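You operate a simulated robot arm through the tools that you are given. There is no shell and no other tool. Be economical: measure what you need, move in short steps, check, and stop when the job is done.

The job below is to be done with a simulated robot arm. You get a single attempt, and the scene is never put back.

## Task
Dip the white rod's tip in oil and push it into piece U6.
Fine: the oil is in the red tin; shut its lid again; the rod goes down the hole in the top. Where these are worked on the way, their far stop is far enough and under half their travel is too little: sliding lid of the red tin.

The check looks at the end state, three seconds after you hand in, the way a careful person would. Anything else that was tipped, shoved, dropped, spilled or broken makes it a failure. Lids that push on must go on centred and level and be pressed home; caps that screw on are set level and turned clockwise until they are tight.

## Robot
A 6-joint arm with a two-finger parallel gripper, fixed in place. Base frame: the origin is at the foot of the arm, x ahead of it, y to its left, z up; the work surface is at about z = 0. Readings come in cm, degrees, newtons and seconds.
With the tool pointing down near the work surface it reaches from about 14 to 58 cm from the base axis. Its first joint turns from -66.0 to 66.0 degrees. Payload 2.1 kg.
The TCP is the grasp point between the finger pads, 3 cm short of the fingertips. In the tool frame z runs along the fingers and y along their closing line. Largest opening 9.4 cm; finger width 2.8, thickness 1; the body of the gripper, 5 by 9.6 cm, starts 5.5 cm behind the TCP.
Orientation is that of the tool frame in the base frame, as a unit quaternion [x, y, z, w]. With the fingers straight down and closing along the base's y, the tool's x points along the base's -x, its y along +y and its z along -z.

## Interface
- The arm moves only by the tool step_arm. Its arguments are lists of equal length, an entry for each row: "delta_pos": the shift along the tool's x, y, z in units of 40 mm (1.0 is 40 mm), a list of three; "dr": the turn, a rotation vector about the tool's x, y, z in units of 8 degrees (1.0 is 8 degrees), a list of three; "claw": the finger opening in cm, from 0 to 9.4. In form: {"delta_pos": [[dx, dy, dz], ...], "dr": [[wx, wy, wz], ...], "claw": [claw, ...]}. A call has 1 to 8 rows; each row shifts and turns the commanded pose from where the row before left it, along the tool's axes as they then stand. A call with a number of a shift or a turn outside -1 to 1 is refused whole. Rows are played at 5 a second. More than 5 cm and 8.6 degrees between two rows, or a gripper value outside its range, and nothing of the call is played. Where a pose cannot be reached the arm comes as near as it can. A force on the tool above 40 N (or 10 N above the force at the start of the call, whichever is more), or a blocked arm, ends the call early, and 0.2 s more pass. The fingers move at their own pace (about 7.2 cm/s each) and stop on an object; they squeeze with about 25 N. The grip force told is the motor's: it shows also when the fingers shut on nothing. Time passes only in rows, and 0.2 s behind the last, so rows that do not move let the fingers close. The reply holds the time, the measured pose of the TCP, the force on the tool along the base axes, the opening and the grip force, in the units named above and with some noise, with the torque about the TCP (base axes, N m) and any sound that the robot's microphone picked up.
- Cameras (640 x 400 px; columns grow to the right, rows downward): "scene" is fixed at [6.03, -36.78, 50.54]; the picture's right is [0.77, -0.64, 0.00], its down [-0.23, -0.28, -0.93] and it looks along [0.60, 0.72, -0.36] (base axes); focal length 315 px, centre (320, 200). "wrist" rides on the gripper at [7.6, 1.4, -10.3] in the tool frame; the picture's right is [-0.18, 0.98, 0.00], its down [-0.75, -0.14, -0.64] and it looks along [-0.63, -0.12, 0.77] (tool axes); focal length 243 px, centre (320, 200). There is no depth. A picture from a camera that has moved, and an enlarged one, comes with that camera's place and axes in the base frame and with its lens.
- get_image(camera): a new picture of that camera. It takes no simulated time.
- inspect(camera, box): a new picture of the part [left, top, right, bottom] of that camera's present view, enlarged. It takes no simulated time.
- job_done(): hands the job in; it is judged then, once.

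Work in short steps. Places have to be worked out from the pictures, the camera data and where the tool is seen: move nearer, look again, correct. Check each grasp and each placing, and mend what went wrong. You have 120 turns and 76 pictures in all, those below and enlarged ones among them. Open the gripper and draw the arm clear of the work before you hand the job in, unless the task says otherwise; then end with one line.

The tools are called after "Call:" as name(argument=value, ...) on one line, values as JSON. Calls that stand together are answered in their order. step_arm: Moves the arm, as the interface text tells. Its arguments: {"type":"object","properties":{"delta_pos":{"type":"array","items":{"type":"array","items":{"type":"number"}}},"dr":{"type":"array","items":{"type":"array","items":{"type":"number"}}},"claw":{"type":"array","items":{"type":"number"}}},"required":["delta_pos","dr","claw"]} The other tools are called the same way: get_image (camera) takes a picture; inspect (camera, box) takes an enlarged picture of a part of a camera's view; job_done () hands the job in.

At the start:

```text
clock: 0.0
tool_pos: [30.6, 7.18, 42.84]
ee_rot: [0.0, 1.0, -0.001, 0.0]
contact_force: [0.3, 0.5, 0.1]
moment: [0.03, 0.02, -0.03]
gripper_width: 9.41
grip_force: 0.0
```

scene: 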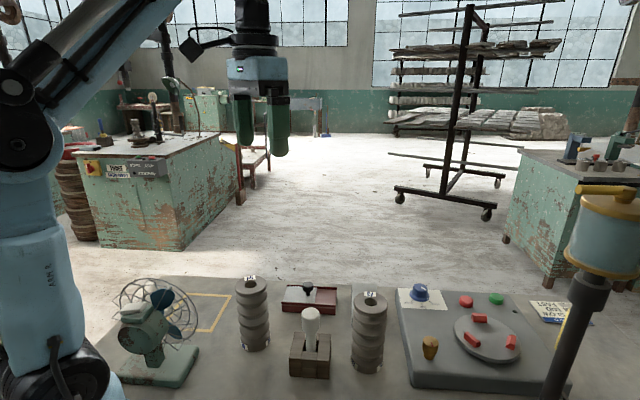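
wrist: 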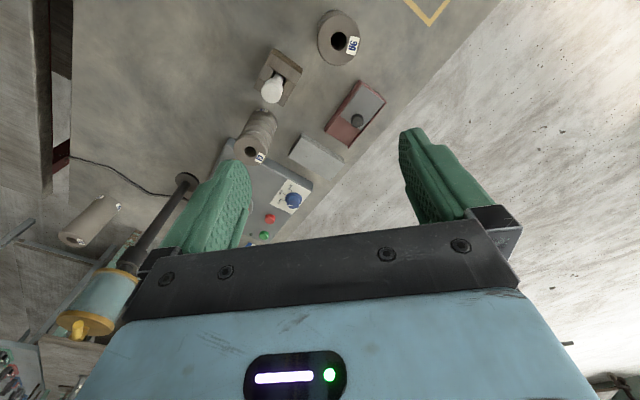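

I'll start by enlarging the work area to read the labels and locate the parts.

Call:
inspect(camera="scene", box=[220, 260, 420, 385])

Call:
inspect(camera="wrist", box=[210, 0, 410, 170])

```text
3.20 times, centred on (320, 322) of scene
camera zoom: at [6.03, -36.78, 50.54], right [0.77, -0.64, 0.0], down [-0.23, -0.28, -0.93], along [0.6, 0.72, -0.36], focal length 1008 px, centre (320, -192)
```

zoom: 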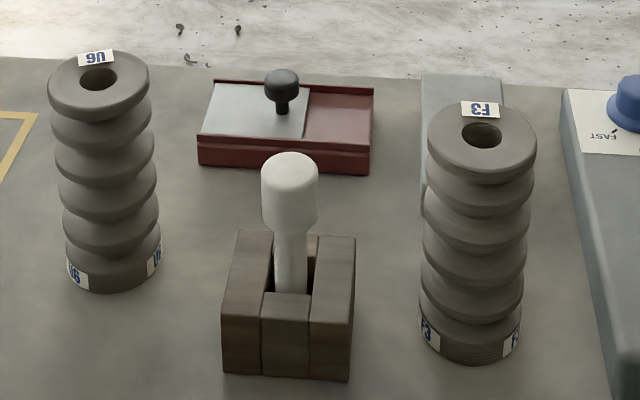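

```text
2.35 times, centred on (310, 85) of wrist
camera zoom: at [22.97, 8.56, 53.11], right [0.18, 0.98, 0.0], down [0.75, -0.14, 0.64], along [0.63, -0.12, -0.77], focal length 571 px, centre (344, 471)
```

zoom: 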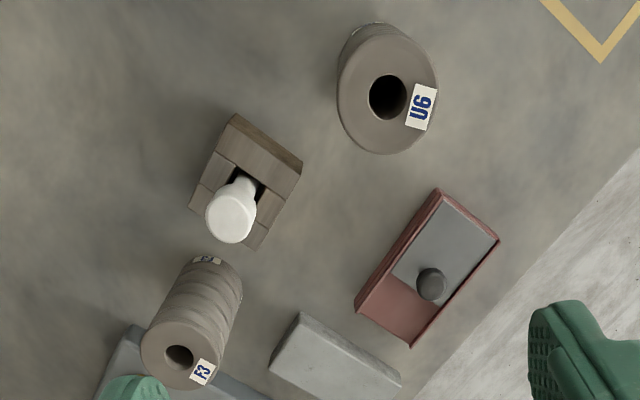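

U6's top centre is near (28, 10.1, 14.2), the rod's head near (33.3, -1.1, 12) and the lid's knob near (43.1, 12.3, 5.6). I'll lower the wrist camera to look at the tin more closely.

Call:
step_arm(delta_pos=[[0.155, 0.39, 0.89], [0.155, 0.39, 0.89], [0.155, 0.39, 0.89], [0.155, 0.39, 0.89], [0.155, 0.39, 0.89]], dr=[[0, 0, 0], [0, 0, 0], [0, 0, 0], [0, 0, 0], [0, 0, 0]], claw=[9.4, 9.4, 9.4, 9.4, 9.4])

Call:
get_image(camera="wrist")

```text
clock: 1.2
tool_pos: [27.37, 14.92, 25.19]
ee_rot: [0.001, 1.0, -0.001, 0.0]
contact_force: [0.6, 0.3, -0.3]
moment: [0.0, 0.01, 0.02]
gripper_width: 9.4
grip_force: 0.0
```

```text
71 pictures are left
camera wrist: at [19.92, 16.38, 35.37], right [0.18, 0.98, 0.0], down [0.75, -0.14, 0.64], along [0.63, -0.12, -0.77], focal length 243 px, centre (320, 200)
```

wrist: 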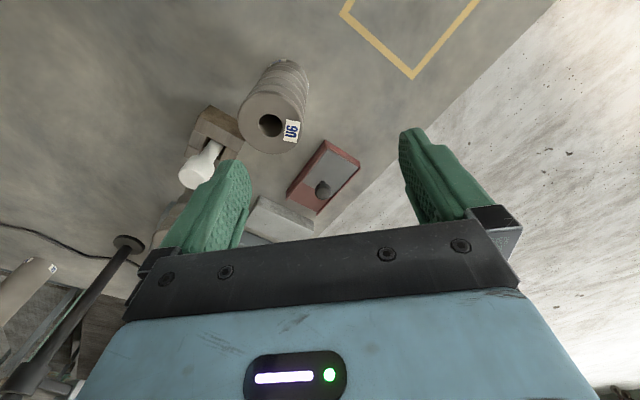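

The tin is in view between the fingers, so I'll enlarge it.

Call:
inspect(camera="wrist", box=[270, 130, 370, 220])

Call:
inspect(camera="scene", box=[275, 278, 345, 322])

```text
4.44 times, centred on (320, 175) of wrist
camera zoom: at [19.92, 16.38, 35.37], right [0.18, 0.98, 0.0], down [0.75, -0.14, 0.64], along [0.63, -0.12, -0.77], focal length 1078 px, centre (320, 311)
```

zoom: 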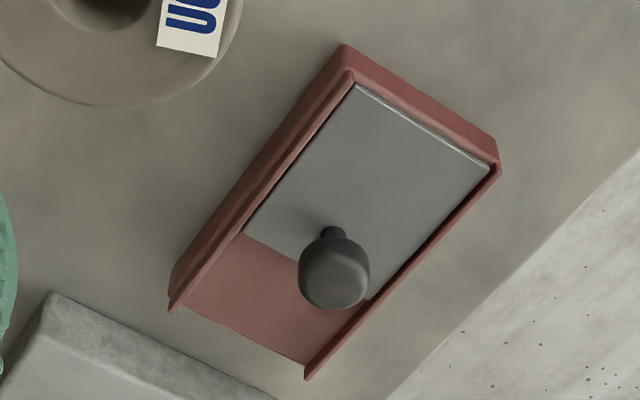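

```text
9.09 times, centred on (310, 300) of scene
camera zoom: at [6.03, -36.78, 50.54], right [0.77, -0.64, 0.0], down [-0.23, -0.28, -0.93], along [0.6, 0.72, -0.36], focal length 2864 px, centre (411, -709)
```

zoom: 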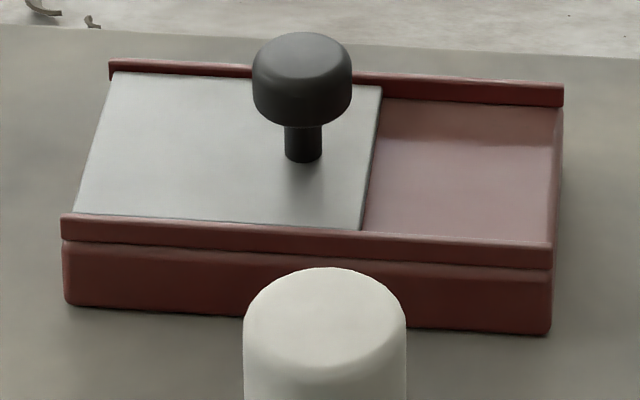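

The lid slides along (0.71, -0.71), at -45°, towards the open end of the rails. I'll go over the knob and turn the wrist so the fingers close along that direction.

Call:
step_arm(delta_pos=[[-0.99, -0.15, 0], [-0.99, -0.15, 0], [-0.99, -0.15, 0], [-0.99, -0.15, 0], [0, 0, 0.4], [0, 0, 0.4], [0, 0, 0.4], [0, 0, 0.4]], dr=[[0, 0, 0], [0, 0, 0], [0, 0, 0], [0, 0, 0], [0, 0, -1], [0, 0, -1], [0, 0, -1], [0, 0, -1]], claw=[9.4, 9.4, 9.4, 9.4, 9.4, 9.4, 9.4, 9.4])

Call:
step_arm(delta_pos=[[0, 0, 0.4], [0, 0, 0.3], [0, 0, 0]], dr=[[0, 0, -0.8], [0, 0, -0.825], [0, 0, 0]], claw=[6, 6, 6])

Call:
get_image(camera="wrist")

Call:
get_image(camera="scene")

```text
clock: 3.0
tool_pos: [43.16, 12.55, 18.65]
ee_rot: [-0.277, 0.961, -0.001, 0.0]
contact_force: [-0.5, -0.1, 0.6]
moment: [-0.02, 0.0, -0.01]
gripper_width: 9.43
grip_force: 0.1
```

```text
clock: 3.8
tool_pos: [43.14, 12.65, 15.78]
ee_rot: [-0.383, 0.924, -0.001, 0.0]
contact_force: [1.0, 0.7, 0.4]
moment: [0.01, 0.0, 0.01]
gripper_width: 6.0
grip_force: 0.1
```

```text
68 pictures are left
camera wrist: at [36.93, 8.12, 26.09], right [-0.57, 0.82, 0.0], down [0.63, 0.43, 0.64], along [0.53, 0.36, -0.77], focal length 243 px, centre (320, 200)
```

wrist: 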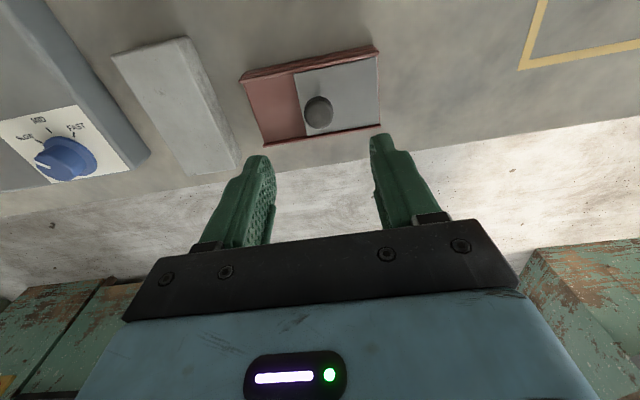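

```text
67 pictures are left
```

scene: 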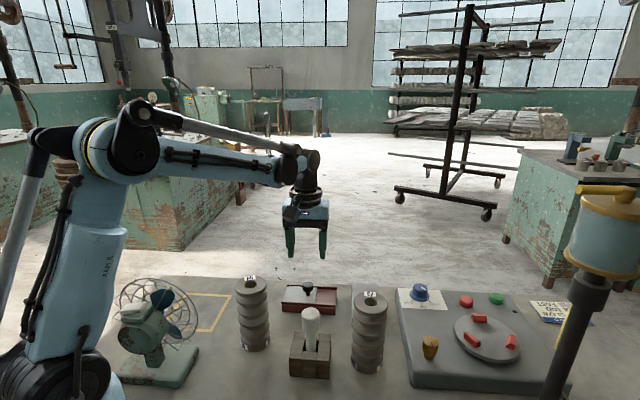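

The knob is about 0.4 cm further along the slide than the TCP. I'll correct that and descend around the knob.

Call:
step_arm(delta_pos=[[0, -0.11, 0.7], [0, 0, 0.7], [0, 0, 0.6], [0, 0, 0.22], [0, 0, 0]], dr=[[0, 0, 0], [0, 0, 0], [0, 0, 0], [0, 0, 0], [0, 0, 0]], claw=[6, 6, 6, 6, 6])

Call:
inspect(camera="scene", box=[250, 225, 370, 325])

Call:
inspect(camera="wrist", box=[200, 80, 440, 230])

```text
clock: 5.0
tool_pos: [43.4, 12.3, 6.82]
ee_rot: [-0.383, 0.924, 0.0, 0.0]
contact_force: [0.2, 0.1, -0.8]
moment: [0.01, 0.01, 0.02]
gripper_width: 6.0
grip_force: 0.1
```

```text
4.00 times, centred on (310, 275) of scene
camera zoom: at [6.03, -36.78, 50.54], right [0.77, -0.64, 0.0], down [-0.23, -0.28, -0.93], along [0.6, 0.72, -0.36], focal length 1260 px, centre (360, -100)
```

zoom: 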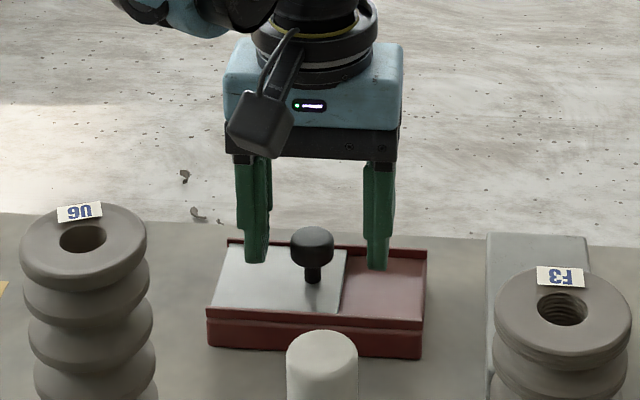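

```text
2.67 times, centred on (320, 155) of wrist
camera zoom: at [37.24, 7.82, 17.18], right [-0.57, 0.82, 0.0], down [0.63, 0.43, 0.64], along [0.53, 0.36, -0.77], focal length 647 px, centre (320, 320)
```

zoom: 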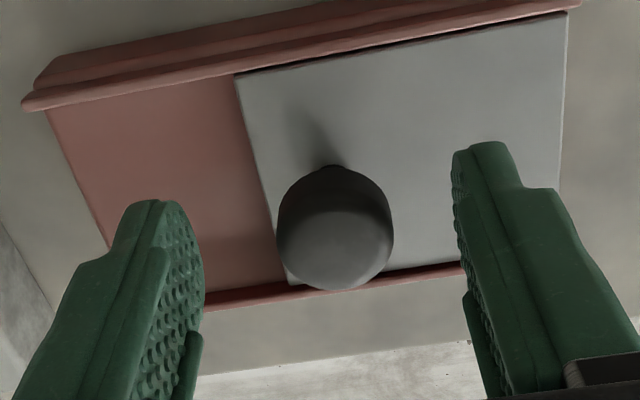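

The knob sits centred between the fingers, so I'll close on it.

Call:
step_arm(delta_pos=[[0, 0, 0], [0, 0, 0], [0, 0, 0], [0, 0, 0]], dr=[[0, 0, 0], [0, 0, 0], [0, 0, 0], [0, 0, 0]], claw=[3, 2, 1.5, 1.5])

```text
clock: 6.0
tool_pos: [43.53, 12.26, 6.84]
ee_rot: [-0.383, 0.924, 0.001, 0.0]
contact_force: [1.0, 0.1, -3.4]
moment: [0.2, 0.25, 0.0]
gripper_width: 2.49
grip_force: 44.9
```

The knob is gripped at 2.49 cm. I'll slide the lid along -tool-y in small steps until it stops.

Call:
step_arm(delta_pos=[[0, -0.15, 0], [0, -0.15, 0], [0, -0.15, 0], [0, -0.15, 0], [0, -0.15, 0]], dr=[[0, 0, 0], [0, 0, 0], [0, 0, 0], [0, 0, 0], [0, 0, 0]], claw=[1.5, 1.5, 1.5, 1.5, 1.5])

Call:
get_image(camera="wrist")

```text
clock: 7.2
tool_pos: [45.72, 10.11, 6.81]
ee_rot: [-0.383, 0.924, 0.0, 0.0]
contact_force: [-2.3, -0.9, -19.1]
moment: [0.15, -0.51, 0.02]
gripper_width: 2.48
grip_force: 44.7
```

```text
64 pictures are left
camera wrist: at [39.38, 5.69, 17.2], right [-0.56, 0.83, 0.0], down [0.63, 0.43, 0.64], along [0.53, 0.36, -0.77], focal length 243 px, centre (320, 200)
```

wrist: 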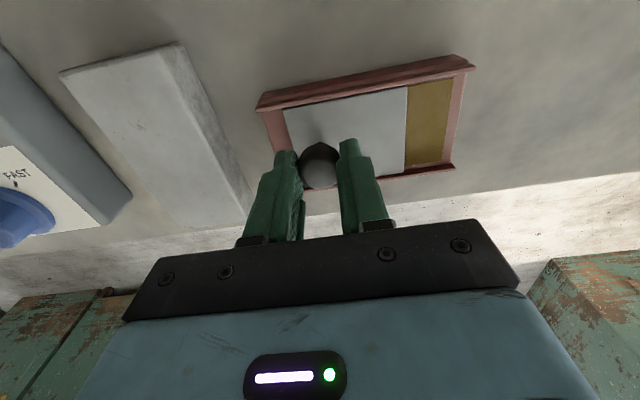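

The lid is moving and the oil shows, though there is some vertical load. I'll ease down slightly and keep sliding.

Call:
step_arm(delta_pos=[[0, -0.1, 0.02], [0, -0.1, 0], [0, -0.1, 0], [0, -0.1, 0]], dr=[[0, 0, 0], [0, 0, 0], [0, 0, 0], [0, 0, 0]], claw=[1.5, 1.5, 1.5, 1.5])

Call:
get_image(camera="wrist")

```text
clock: 8.2
tool_pos: [46.84, 8.99, 6.87]
ee_rot: [-0.382, 0.924, -0.001, -0.001]
contact_force: [-6.1, -6.3, 12.6]
moment: [-0.09, 0.48, -0.04]
gripper_width: 2.48
grip_force: 45.1
```

```text
63 pictures are left
camera wrist: at [40.54, 4.57, 17.22], right [-0.56, 0.83, 0.0], down [0.63, 0.43, 0.64], along [0.53, 0.36, -0.77], focal length 243 px, centre (320, 200)
```

wrist: 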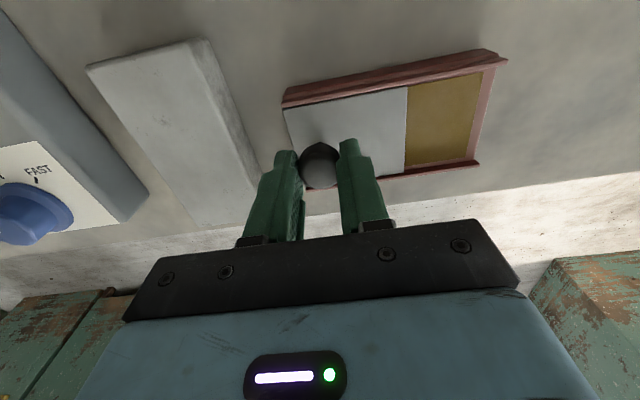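

The lid's front edge is near the end of the rails after 4.7 cm of travel. I'll nudge on to find the stop.

Call:
step_arm(delta_pos=[[0, -0.08, 0], [0, -0.08, 0]], dr=[[0, 0, 0], [0, 0, 0]], claw=[1.5, 1.5])

Call:
inspect(camera="wrist", box=[260, 30, 520, 200])

```text
clock: 8.8
tool_pos: [47.21, 8.6, 7.0]
ee_rot: [-0.382, 0.924, 0.0, -0.001]
contact_force: [-9.9, -8.7, 18.2]
moment: [-0.24, 0.68, 0.02]
gripper_width: 2.48
grip_force: 45.3
```

```text
2.35 times, centred on (390, 115) of wrist
camera zoom: at [40.98, 4.12, 17.21], right [-0.57, 0.82, 0.0], down [0.63, 0.43, 0.64], along [0.53, 0.36, -0.77], focal length 571 px, centre (155, 400)
```

zoom: 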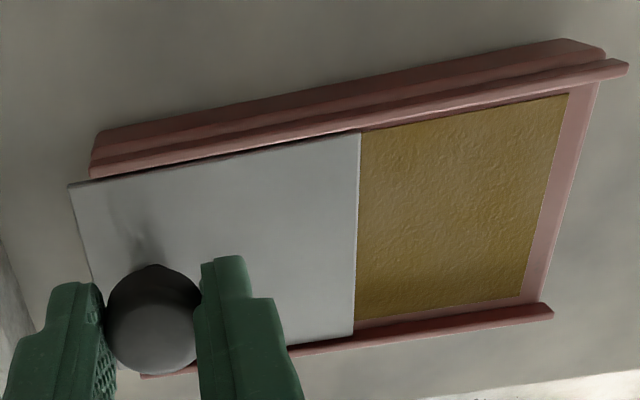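

About 5 cm of oil is exposed, which is wide enough to dip. I'll release the knob, rise and check.

Call:
step_arm(delta_pos=[[0, 0, 0], [0, 0, 0], [0, 0, -0.8], [0, 0, -0.9], [0, 0, -0.9], [0, 0, -0.9]], dr=[[0, 0, 0], [0, 0, 0], [0, 0, 0], [0, 0, 0], [0, 0, 0], [0, 0, 0]], claw=[5.5, 5.5, 5.5, 5.5, 5.5, 5.5])

Call:
inspect(camera="scene", box=[220, 260, 420, 385])

Call:
inspect(camera="wrist", box=[240, 40, 480, 190])

```text
clock: 10.2
tool_pos: [47.27, 8.56, 20.99]
ee_rot: [-0.382, 0.924, 0.0, -0.001]
contact_force: [0.6, -1.2, -0.1]
moment: [0.02, -0.01, -0.03]
gripper_width: 5.48
grip_force: 0.1
```

```text
3.20 times, centred on (320, 322) of scene
camera zoom: at [6.03, -36.78, 50.54], right [0.77, -0.64, 0.0], down [-0.23, -0.28, -0.93], along [0.6, 0.72, -0.36], focal length 1008 px, centre (320, -192)
```

zoom: 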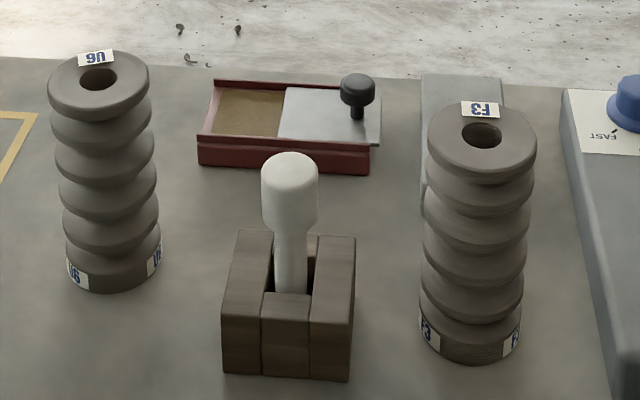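

```text
2.67 times, centred on (360, 115) of wrist
camera zoom: at [40.98, 4.06, 31.21], right [-0.57, 0.82, 0.0], down [0.63, 0.43, 0.64], along [0.53, 0.36, -0.77], focal length 647 px, centre (213, 427)
```

zoom: 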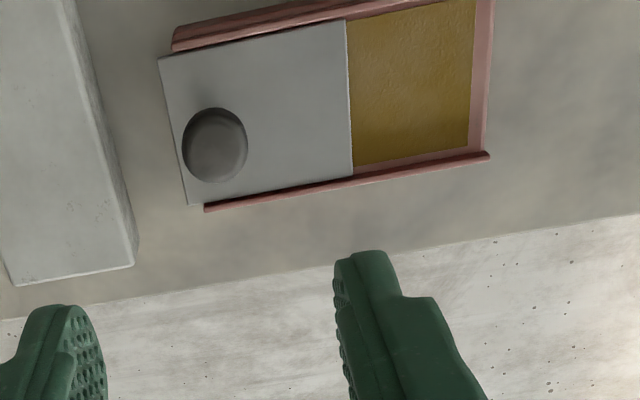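

The tin did not shift and the oil is open. Next I'll turn the wrist back and move so the wrist camera can see the rod before grasping it.

Call:
step_arm(delta_pos=[[0, 0, 0], [0, 0, 0], [0, 0, 0], [0, 0, 0], [0, 0, 0], [0, 0, 0]], dr=[[0, 0, 0.935], [0, 0, 0.935], [0, 0, 0.935], [0, 0, 0.935], [0, 0, 0.935], [0, 0, 0.935]], claw=[6, 6, 6, 6, 6, 6])

Call:
step_arm(delta_pos=[[0.965, -0.48, 0], [0.965, -0.48, 0], [0.965, -0.48, 0], [0.965, -0.48, 0], [0.965, -0.48, 0]], dr=[[0, 0, 0], [0, 0, 0], [0, 0, 0], [0, 0, 0], [0, 0, 0]], claw=[6, 6, 6, 6, 6])

Call:
inspect(camera="wrist", box=[200, 20, 440, 170])

```text
clock: 11.6
tool_pos: [47.21, 8.63, 20.84]
ee_rot: [0.0, 1.0, 0.001, 0.0]
contact_force: [-0.4, -0.8, -0.2]
moment: [-0.04, 0.01, 0.02]
gripper_width: 6.02
grip_force: 0.1
```

```text
clock: 12.8
tool_pos: [27.99, -1.07, 20.69]
ee_rot: [-0.002, 1.0, 0.0, 0.0]
contact_force: [0.4, 0.7, -0.3]
moment: [0.01, 0.03, -0.01]
gripper_width: 6.0
grip_force: 0.0
```

```text
2.67 times, centred on (320, 95) of wrist
camera zoom: at [20.45, 0.28, 31.01], right [0.18, 0.98, 0.0], down [0.75, -0.14, 0.64], along [0.63, -0.12, -0.77], focal length 647 px, centre (320, 480)
```

zoom: 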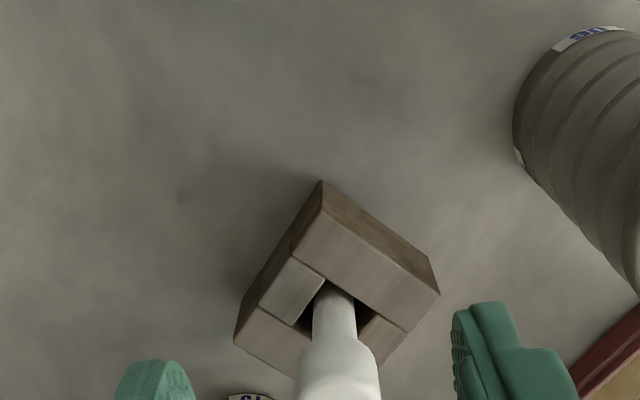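

Call:
inspect(camera="wrist", box=[240, 80, 400, 230])

Call:
inspect(camera="scene", box=[270, 290, 350, 385])

```text
2.67 times, centred on (320, 155) of wrist
camera zoom: at [20.45, 0.28, 31.01], right [0.18, 0.98, 0.0], down [0.75, -0.14, 0.64], along [0.63, -0.12, -0.77], focal length 647 px, centre (320, 320)
```

zoom: 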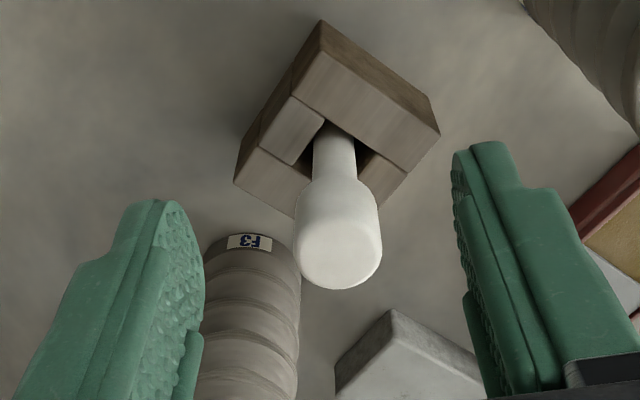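

```text
4.21 times, centred on (310, 338) of scene
camera zoom: at [6.04, -36.78, 50.54], right [0.77, -0.64, 0.0], down [-0.23, -0.28, -0.93], along [0.6, 0.72, -0.36], focal length 1326 px, centre (362, -379)
```

zoom: 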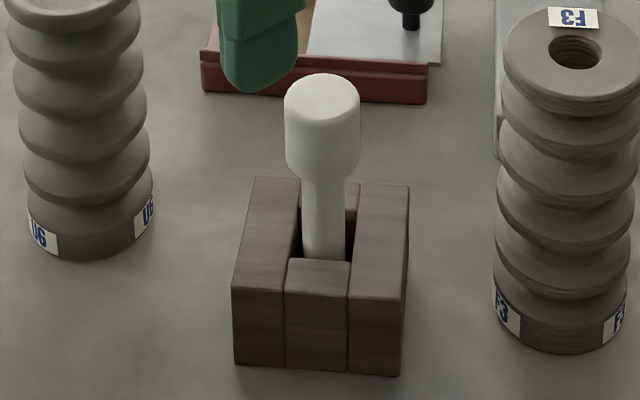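

The head top is at about (33.25, -1.45, 12.3), 3.1 cm wide and 3.6 cm tall. I'll go above it, descend so the fingertips stay near the head's shoulder, then check before closing.

Call:
step_arm(delta_pos=[[-0.66, -0.05, 0], [-0.655, -0.045, 0], [0, 0, 0.6], [0, 0, 0.6], [0, 0, 0.6], [0, 0, 0.4], [0, 0, 0]], dr=[[0, 0, 0], [0, 0, 0], [0, 0, 0], [0, 0, 0], [0, 0, 0], [0, 0, 0], [0, 0, 0]], claw=[6, 6, 6, 6, 6, 6, 6])

Call:
inspect(camera="wrist", box=[200, 100, 440, 250])

Call:
inspect(camera="scene", box=[250, 240, 370, 390])

```text
clock: 14.4
tool_pos: [33.15, -1.5, 11.94]
ee_rot: [-0.001, 1.0, 0.0, 0.001]
contact_force: [0.0, 0.2, 0.3]
moment: [-0.01, 0.0, -0.04]
gripper_width: 5.99
grip_force: 0.0
```

```text
2.67 times, centred on (320, 175) of wrist
camera zoom: at [25.73, -0.12, 22.29], right [0.18, 0.98, 0.0], down [0.75, -0.14, 0.64], along [0.63, -0.12, -0.77], focal length 647 px, centre (320, 267)
```

zoom: 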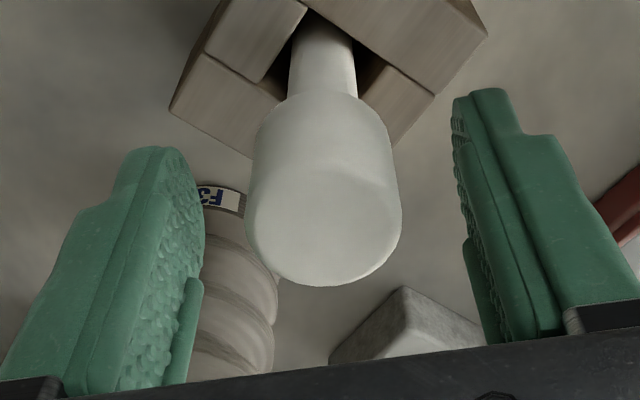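

```text
2.67 times, centred on (310, 315) of scene
camera zoom: at [6.03, -36.78, 50.54], right [0.77, -0.64, 0.0], down [-0.23, -0.28, -0.93], along [0.6, 0.72, -0.36], focal length 840 px, centre (347, -107)
```

zoom: 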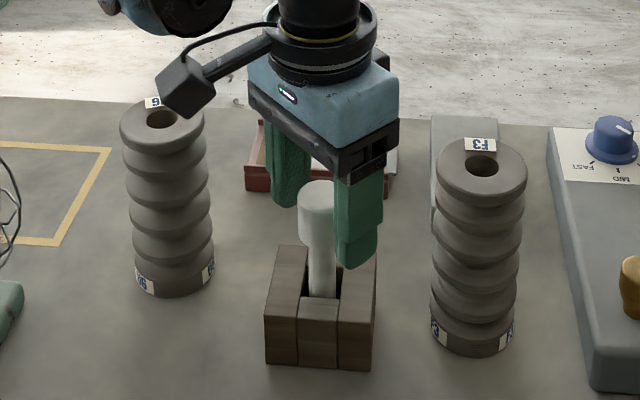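

The head is centred between the fingers, so I'll close.

Call:
step_arm(delta_pos=[[0, 0, 0], [0, 0, 0], [0, 0, 0], [0, 0, 0]], dr=[[0, 0, 0], [0, 0, 0], [0, 0, 0], [0, 0, 0]], claw=[3.5, 2.5, 2, 2])

Call:
step_arm(delta_pos=[[0, 0, -0.15], [0, 0, -0.3], [0, 0, -0.5], [0, 0, -0.6], [0, 0, -0.6], [0, 0, -0.6], [0, 0, 0]], dr=[[0, 0, 0], [0, 0, 0], [0, 0, 0], [0, 0, 0], [0, 0, 0], [0, 0, 0], [0, 0, 0]], claw=[2, 2, 2, 2, 2, 2, 2])

Call:
get_image(camera="wrist")

Call:
inspect(camera="scene", box=[210, 220, 420, 390])

```text
clock: 15.4
tool_pos: [33.2, -1.44, 12.03]
ee_rot: [-0.001, 1.0, 0.0, 0.0]
contact_force: [0.5, 0.3, -0.5]
moment: [0.03, 0.0, -0.02]
gripper_width: 3.06
grip_force: 25.1
```

```text
clock: 17.0
tool_pos: [33.29, -1.55, 23.17]
ee_rot: [-0.001, 1.0, 0.001, 0.0]
contact_force: [-0.2, 0.0, -0.5]
moment: [-0.01, -0.01, -0.04]
gripper_width: 3.08
grip_force: 25.0
```

```text
54 pictures are left
camera wrist: at [25.76, -0.09, 33.4], right [0.18, 0.98, 0.0], down [0.75, -0.14, 0.64], along [0.63, -0.12, -0.77], focal length 243 px, centre (320, 200)
```

wrist: 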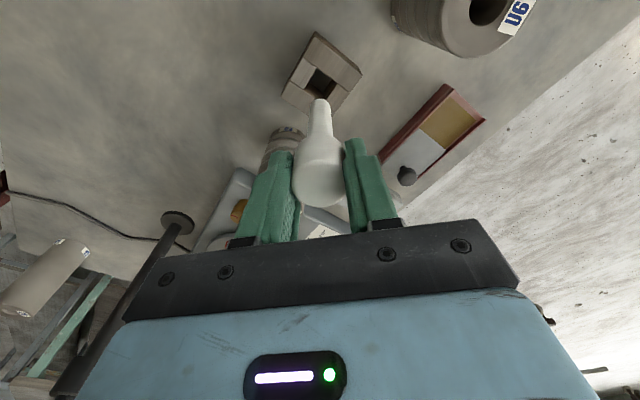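

```text
2.35 times, centred on (315, 305) of scene
camera zoom: at [6.03, -36.78, 50.54], right [0.77, -0.64, 0.0], down [-0.23, -0.28, -0.93], along [0.6, 0.72, -0.36], focal length 741 px, centre (332, -47)
```

zoom: 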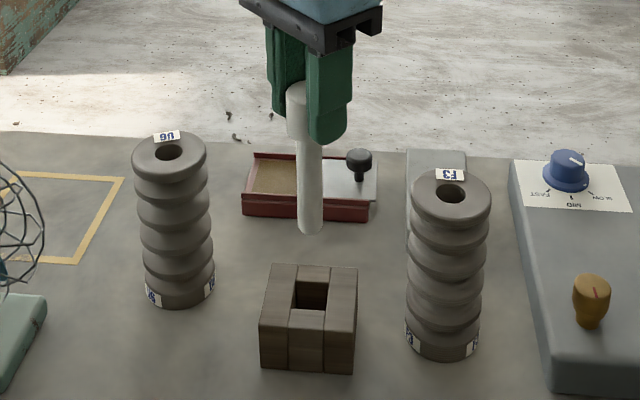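

The rod is held upright, with its tip about 12 cm below the TCP. I'll carry it over the oil opening and look.

Call:
step_arm(delta_pos=[[-0.405, 0.8, 0], [-0.405, 0.8, 0], [-0.405, 0.8, 0], [-0.405, 0.8, 0], [-0.405, 0.8, 0], [0, 0, 0.7], [0, 0, 0.7], [0, 0, 0]], dr=[[0, 0, 0], [0, 0, 0], [0, 0, 0], [0, 0, 0], [0, 0, 0], [0, 0, 0], [0, 0, 0], [0, 0, 0]], claw=[2, 2, 2, 2, 2, 2, 2, 2])

Call:
inspect(camera="wrist", box=[220, 40, 420, 190])

Call:
inspect(camera="scene", box=[250, 210, 370, 325])

```text
clock: 18.8
tool_pos: [41.34, 14.77, 17.44]
ee_rot: [-0.001, 1.0, 0.0, 0.0]
contact_force: [0.2, -0.1, -0.8]
moment: [-0.02, 0.0, -0.01]
gripper_width: 3.09
grip_force: 24.8
```

```text
2.67 times, centred on (320, 115) of wrist
camera zoom: at [33.85, 16.05, 27.67], right [0.18, 0.98, 0.0], down [0.75, -0.14, 0.64], along [0.63, -0.12, -0.77], focal length 647 px, centre (320, 427)
```

zoom: 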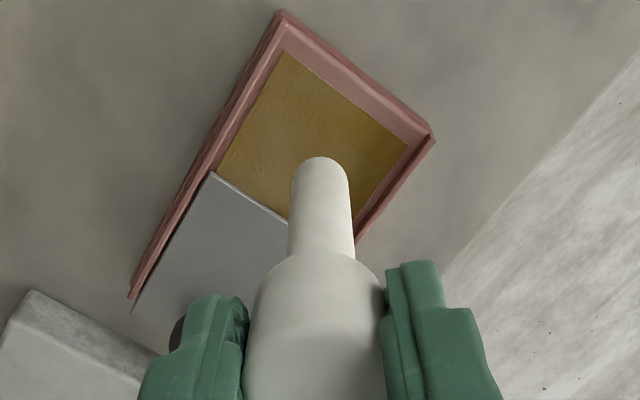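

```text
3.48 times, centred on (310, 268) of scene
camera zoom: at [6.03, -36.78, 50.54], right [0.77, -0.64, 0.0], down [-0.23, -0.28, -0.93], along [0.6, 0.72, -0.36], focal length 1096 px, centre (355, -35)
```

zoom: 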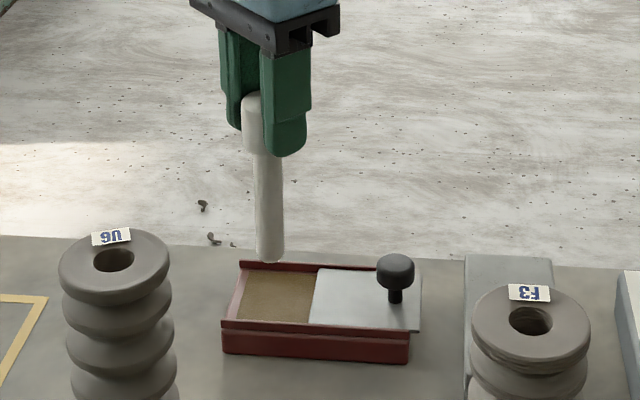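

The oil centre is near (41.8, 14.4). I'll shift slightly and lower the tip into the oil in short steps.

Call:
step_arm(delta_pos=[[-0.16, -0.09, 0], [0, 0, 0.3], [0, 0, 0.3], [0, 0, 0.2], [0, 0, 0]], dr=[[0, 0, 0], [0, 0, 0], [0, 0, 0], [0, 0, 0], [0, 0, 0]], claw=[2, 2, 2, 2, 2])

Call:
inspect(camera="scene", box=[250, 225, 370, 325])

Call:
inspect(camera="wrist", box=[220, 40, 420, 190])

```text
clock: 20.0
tool_pos: [42.0, 14.19, 14.3]
ee_rot: [-0.001, 1.0, -0.001, 0.001]
contact_force: [-0.2, -0.3, -1.3]
moment: [-0.02, 0.01, 0.03]
gripper_width: 3.08
grip_force: 25.2
```

```text
4.00 times, centred on (310, 275) of scene
camera zoom: at [6.03, -36.78, 50.54], right [0.77, -0.64, 0.0], down [-0.23, -0.28, -0.93], along [0.6, 0.72, -0.36], focal length 1260 px, centre (360, -100)
```

zoom: 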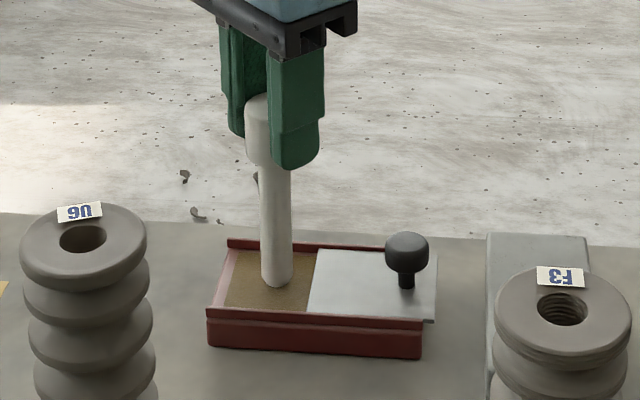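

```text
2.67 times, centred on (320, 115) of wrist
camera zoom: at [34.43, 15.55, 24.52], right [0.18, 0.98, 0.0], down [0.75, -0.14, 0.64], along [0.63, -0.12, -0.77], focal length 647 px, centre (320, 427)
```

zoom: 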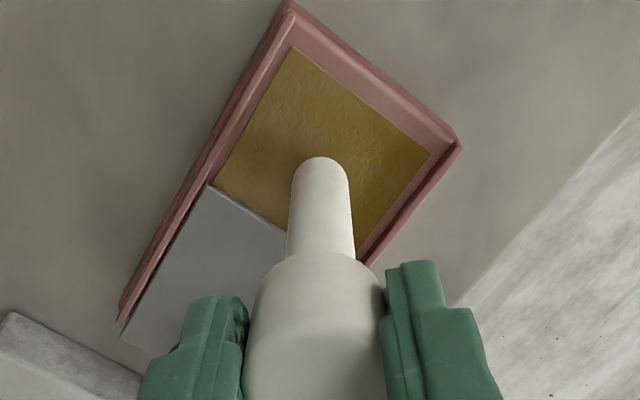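

The tip is well inside the opening and just above the oil. I'll lower it about 1.2 cm more.

Call:
step_arm(delta_pos=[[0, 0.05, 0.1], [0, 0, 0.1], [0, 0, 0.1], [0, 0, 0]], dr=[[0, 0, 0], [0, 0, 0], [0, 0, 0], [0, 0, 0]], claw=[2, 2, 2, 2])

Call:
inspect(camera="scene", box=[250, 225, 370, 325])

```text
clock: 21.0
tool_pos: [41.93, 14.4, 13.14]
ee_rot: [-0.001, 1.0, -0.001, 0.0]
contact_force: [-0.8, -4.5, 22.7]
moment: [-0.46, -0.01, 0.01]
gripper_width: 3.09
grip_force: 25.5
```

```text
4.00 times, centred on (310, 275) of scene
camera zoom: at [6.02, -36.78, 50.54], right [0.77, -0.64, 0.0], down [-0.23, -0.28, -0.93], along [0.6, 0.72, -0.36], focal length 1260 px, centre (360, -100)
```

zoom: 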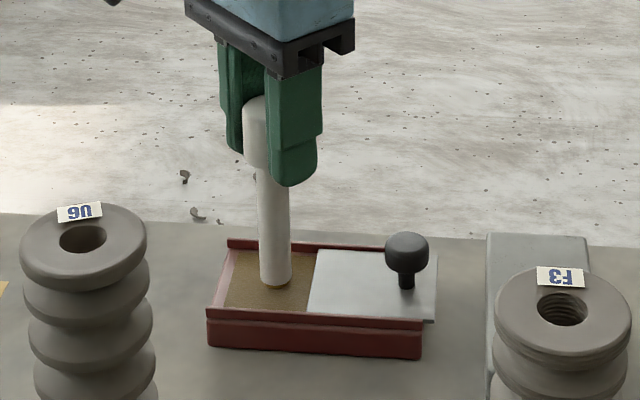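

There was 22 N of contact, so the tip bottomed out and the rod slid up about 1 cm in the grip. The tip looks oily, so I'll lift and inspect it.

Call:
step_arm(delta_pos=[[0, 0, -0.2], [0, 0, -0.8], [0, 0, -0.9], [0, 0, -0.9], [0, 0, -0.6], [0, 0, 0]], dr=[[0, 0, 0], [0, 0, 0], [0, 0, 0], [0, 0, 0], [0, 0, 0], [0, 0, 0]], claw=[2, 2, 2, 2, 2, 2])

Call:
inspect(camera="scene", box=[250, 175, 370, 275])

Call:
inspect(camera="wrist", box=[240, 60, 400, 210])

```text
clock: 22.4
tool_pos: [41.84, 14.49, 26.76]
ee_rot: [-0.001, 1.0, -0.001, 0.0]
contact_force: [-0.2, 0.4, -0.9]
moment: [-0.01, 0.02, -0.02]
gripper_width: 3.11
grip_force: 24.8
```

```text
4.00 times, centred on (310, 225) of scene
camera zoom: at [6.03, -36.78, 50.54], right [0.77, -0.64, 0.0], down [-0.23, -0.28, -0.93], along [0.6, 0.72, -0.36], focal length 1260 px, centre (360, 100)
```

zoom: 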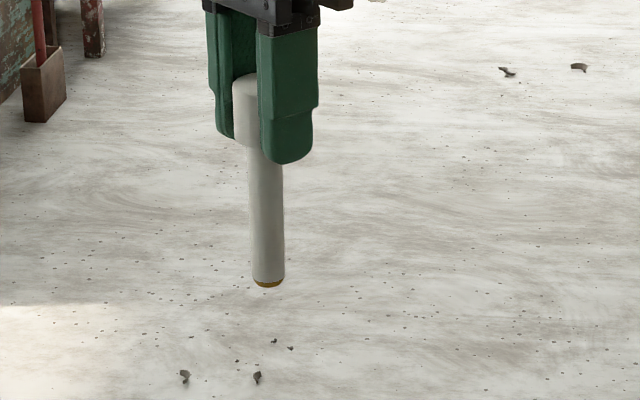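

```text
2.67 times, centred on (320, 135) of wrist
camera zoom: at [34.36, 15.79, 36.96], right [0.18, 0.98, 0.0], down [0.75, -0.14, 0.64], along [0.63, -0.12, -0.77], focal length 647 px, centre (320, 373)
```

zoom: 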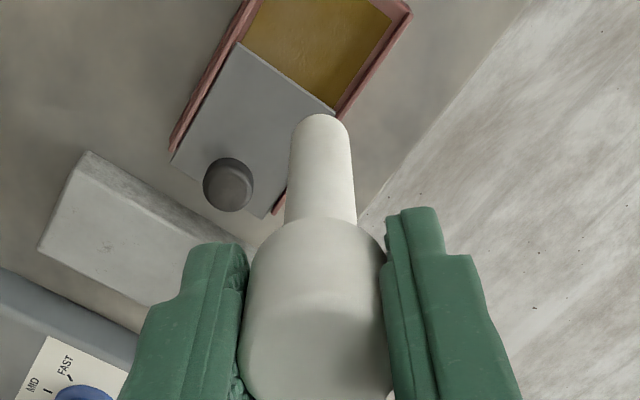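

The tip is clearly oiled, and sits 11.15 cm below the TCP. I'll move above U6's hole and check alignment in both views.

Call:
step_arm(delta_pos=[[0.877, -0.271, 0], [0.877, -0.271, 0], [0.877, -0.271, 0], [0.877, -0.271, 0], [0, 0, 0]], dr=[[0, 0, 0], [0, 0, 0], [0, 0, 0], [0, 0, 0], [0, 0, 0]], claw=[2, 2, 2, 2, 2])

Call:
inspect(camera="scene", box=[200, 200, 300, 300])

Call:
inspect(camera="wrist", box=[260, 60, 380, 170])

```text
clock: 23.6
tool_pos: [27.88, 10.07, 26.76]
ee_rot: [-0.001, 1.0, 0.0, 0.0]
contact_force: [-0.5, -0.7, -1.5]
moment: [0.01, 0.0, 0.0]
gripper_width: 3.09
grip_force: 25.1
```

```text
4.00 times, centred on (250, 250) of scene
camera zoom: at [6.03, -36.78, 50.54], right [0.77, -0.64, 0.0], down [-0.23, -0.28, -0.93], along [0.6, 0.72, -0.36], focal length 1260 px, centre (600, 0)
```

zoom: 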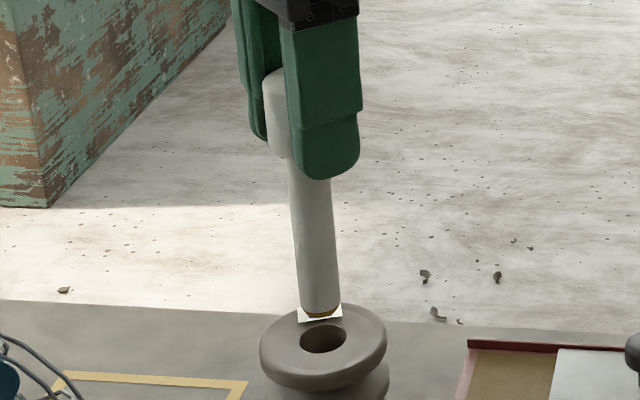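

```text
3.64 times, centred on (320, 115) of wrist
camera zoom: at [20.35, 11.44, 37.03], right [0.18, 0.98, 0.0], down [0.75, -0.14, 0.64], along [0.63, -0.12, -0.77], focal length 882 px, centre (320, 509)
```

zoom: 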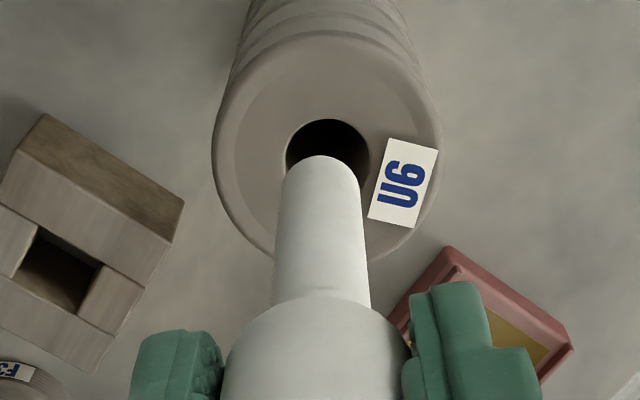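

The lateral error in the scene view is nearly zero, and the wrist view wants about +0.17 cm in y. I'll correct and lower to just above the hole.

Call:
step_arm(delta_pos=[[-0.025, 0.041, 0], [0, 0, 0.2], [0, 0, 0]], dr=[[0, 0, 0], [0, 0, 0], [0, 0, 0]], claw=[2, 2, 2])

Call:
inspect(camera="scene", box=[220, 240, 280, 300])

Call:
inspect(camera="wrist", box=[280, 80, 360, 140])

```text
clock: 24.4
tool_pos: [28.09, 10.07, 25.96]
ee_rot: [-0.001, 1.0, 0.001, 0.001]
contact_force: [0.4, -0.3, -0.8]
moment: [0.01, 0.03, 0.0]
gripper_width: 3.09
grip_force: 24.7
```

```text
6.67 times, centred on (250, 270) of scene
camera zoom: at [6.03, -36.78, 50.54], right [0.77, -0.64, 0.0], down [-0.23, -0.28, -0.93], along [0.6, 0.72, -0.36], focal length 2100 px, centre (787, -267)
```

zoom: 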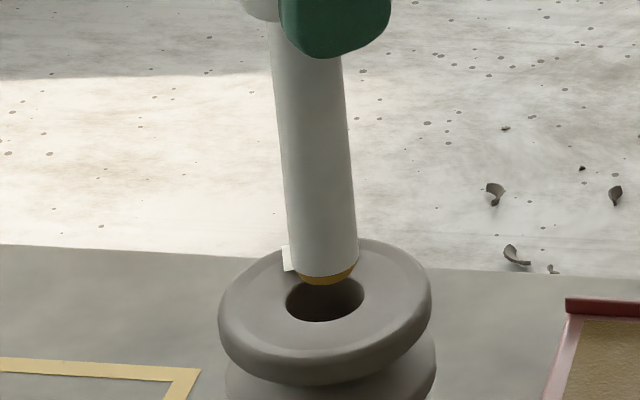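

```text
6.67 times, centred on (320, 110) of wrist
camera zoom: at [20.48, 11.57, 36.18], right [0.18, 0.98, 0.0], down [0.75, -0.14, 0.64], along [0.63, -0.12, -0.77], focal length 1618 px, centre (320, 800)
```

zoom: 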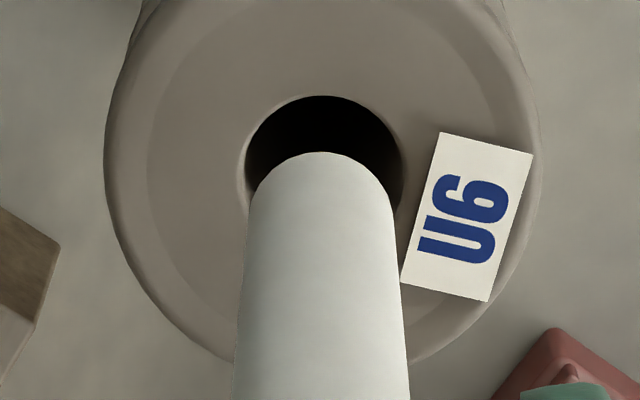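

Both views agree to within 0.5 mm. I'll descend gently into the hole.

Call:
step_arm(delta_pos=[[0, 0.01, 0.15], [0, 0, 0.15], [0, 0, 0.15], [0, 0, 0]], dr=[[0, 0, 0], [0, 0, 0], [0, 0, 0], [0, 0, 0]], claw=[2, 2, 2, 2])

Call:
inspect(camera="scene", box=[210, 230, 290, 300])

Call:
inspect(camera="wrist", box=[270, 80, 370, 155])

```text
clock: 25.4
tool_pos: [27.9, 10.22, 24.02]
ee_rot: [-0.001, 1.0, -0.001, 0.001]
contact_force: [0.8, 0.2, -0.8]
moment: [-0.03, -0.01, 0.02]
gripper_width: 3.08
grip_force: 24.7
```

```text
5.71 times, centred on (250, 265) of scene
camera zoom: at [6.03, -36.78, 50.54], right [0.77, -0.64, 0.0], down [-0.23, -0.28, -0.93], along [0.6, 0.72, -0.36], focal length 1800 px, centre (720, -171)
```

zoom: 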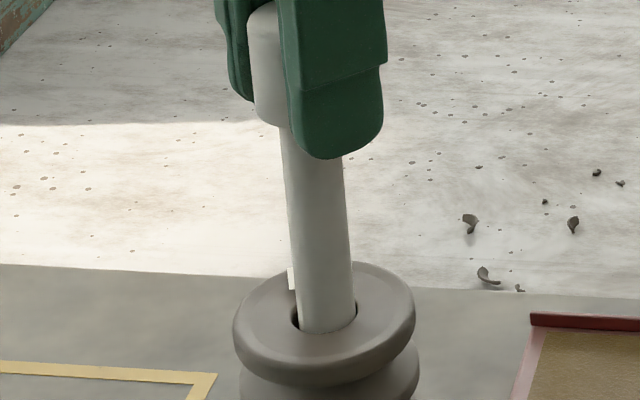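

```text
5.33 times, centred on (320, 118) of wrist
camera zoom: at [20.47, 11.63, 34.33], right [0.18, 0.98, 0.0], down [0.75, -0.14, 0.64], along [0.63, -0.12, -0.77], focal length 1294 px, centre (320, 640)
```

zoom: 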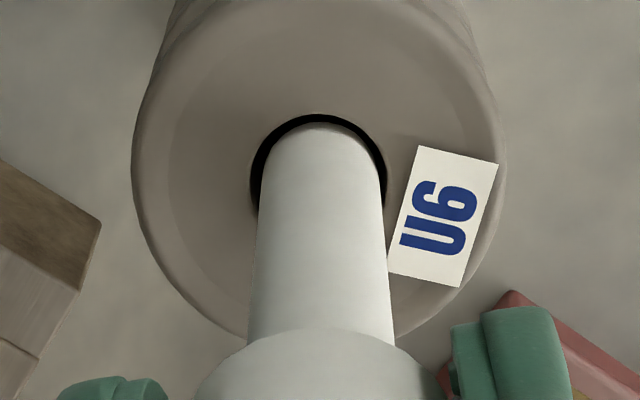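

The tip has entered the hole with no force. I'll continue down.

Call:
step_arm(delta_pos=[[0, -0.005, 0.2], [0, 0, 0.2], [0, 0, 0.2], [0, 0, 0.2], [0, 0, 0]], dr=[[0, 0, 0], [0, 0, 0], [0, 0, 0], [0, 0, 0], [0, 0, 0]], claw=[2, 2, 2, 2, 2])

```text
clock: 26.6
tool_pos: [27.98, 10.24, 20.88]
ee_rot: [0.0, 1.0, 0.0, 0.001]
contact_force: [0.4, -0.4, 20.4]
moment: [0.28, -0.1, -0.01]
gripper_width: 3.11
grip_force: 25.5
```

There is now 20 N of vertical resistance. I'll check whether the rod is sliding in the grip or moving in the hole.

Call:
inspect(camera="scene", box=[200, 225, 300, 360])

Call:
inspect(camera="wrist", box=[240, 80, 400, 210])

```text
2.96 times, centred on (250, 292) of scene
camera zoom: at [6.03, -36.78, 50.54], right [0.77, -0.64, 0.0], down [-0.23, -0.28, -0.93], along [0.6, 0.72, -0.36], focal length 933 px, centre (527, -74)
```

zoom: 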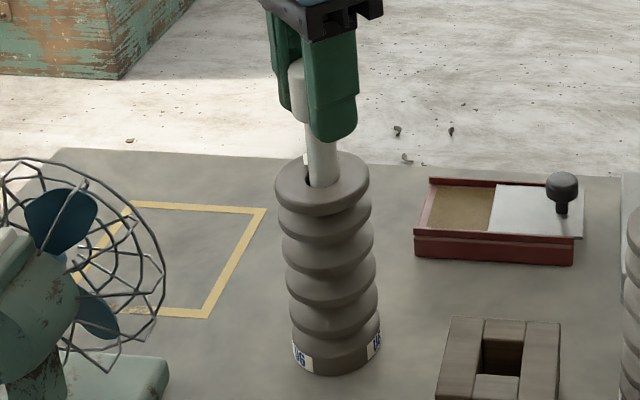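

```text
3.08 times, centred on (320, 145) of wrist
camera zoom: at [20.54, 11.62, 31.14], right [0.18, 0.98, 0.0], down [0.75, -0.14, 0.64], along [0.63, -0.12, -0.77], focal length 746 px, centre (320, 369)
```

zoom: 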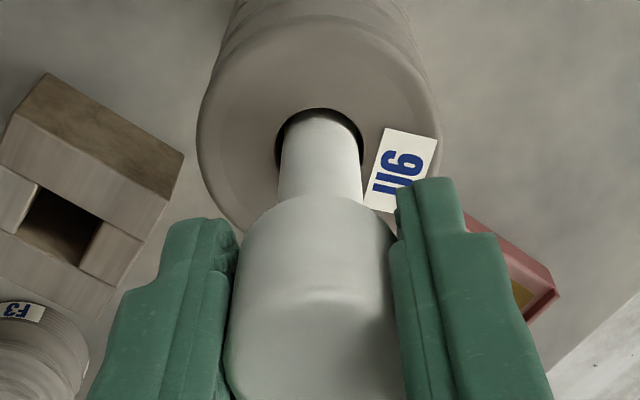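

No slip so far; it looks like a snug fit about halfway in. I'll push a little further and compare.

Call:
step_arm(delta_pos=[[0, 0, 0.08], [0, 0, 0.08], [0, 0, 0.08], [0, 0, 0]], dr=[[0, 0, 0], [0, 0, 0], [0, 0, 0], [0, 0, 0]], claw=[2, 2, 2, 2])

Call:
inspect(camera="scene", box=[200, 225, 300, 360])

```text
clock: 27.6
tool_pos: [28.07, 10.22, 19.91]
ee_rot: [-0.001, 1.0, 0.0, 0.0]
contact_force: [0.0, 2.2, 36.8]
moment: [0.21, 0.01, 0.02]
gripper_width: 3.12
grip_force: 25.5
```

```text
2.96 times, centred on (250, 292) of scene
camera zoom: at [6.02, -36.79, 50.54], right [0.77, -0.64, 0.0], down [-0.23, -0.28, -0.93], along [0.6, 0.72, -0.36], focal length 933 px, centre (527, -74)
```

zoom: 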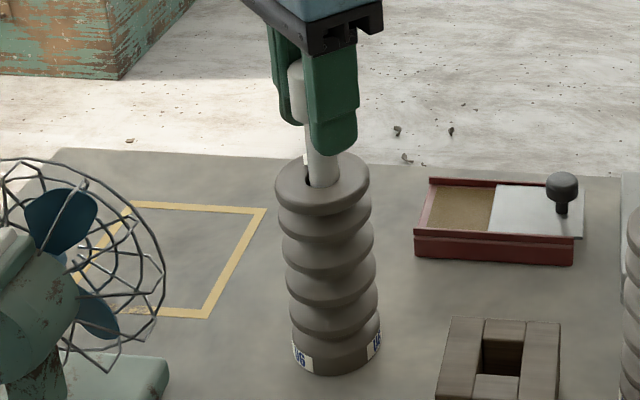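

The rod slipped in the grip at about 37 N, so I'll release it, rise, and press from above with closed fingers.

Call:
step_arm(delta_pos=[[0, 0, -0.03], [0, 0, 0], [0, 0, 0], [0, 0, -0.5], [0, 0, -0.8], [0, 0, -0.6], [0, 0, 0]], dr=[[0, 0, 0], [0, 0, 0], [0, 0, 0], [0, 0, 0], [0, 0, 0], [0, 0, 0], [0, 0, 0]], claw=[2, 4.5, 5.5, 5.5, 5.5, 5.5, 5.5])

Call:
inspect(camera="scene", box=[200, 200, 300, 360])

Call:
inspect(camera="wrist", box=[200, 80, 440, 230])

```text
clock: 29.2
tool_pos: [28.14, 10.26, 27.64]
ee_rot: [-0.001, 1.0, 0.001, 0.0]
contact_force: [-1.1, -0.1, 1.3]
moment: [0.01, -0.01, -0.04]
gripper_width: 5.48
grip_force: 0.0
```

```text
2.50 times, centred on (250, 280) of scene
camera zoom: at [6.03, -36.78, 50.54], right [0.77, -0.64, 0.0], down [-0.23, -0.28, -0.93], along [0.6, 0.72, -0.36], focal length 788 px, centre (495, 0)
```

zoom: 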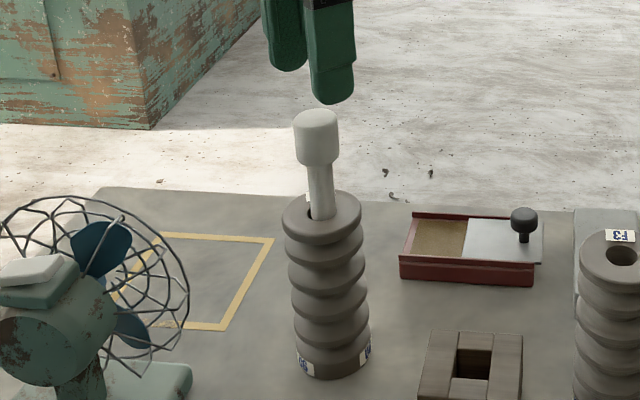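

```text
2.67 times, centred on (320, 155) of wrist
camera zoom: at [20.57, 11.64, 37.94], right [0.18, 0.98, 0.0], down [0.75, -0.14, 0.64], along [0.63, -0.12, -0.77], focal length 647 px, centre (320, 320)
```

zoom: 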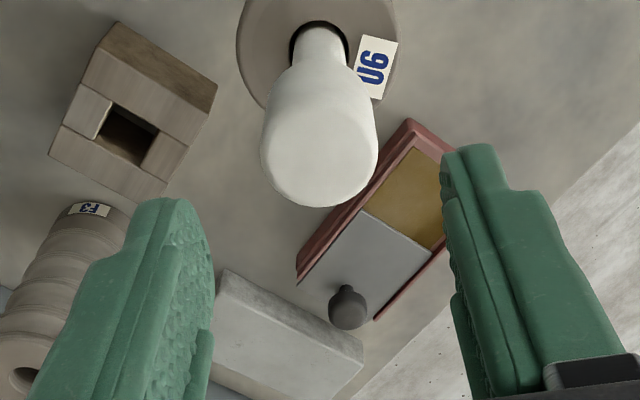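

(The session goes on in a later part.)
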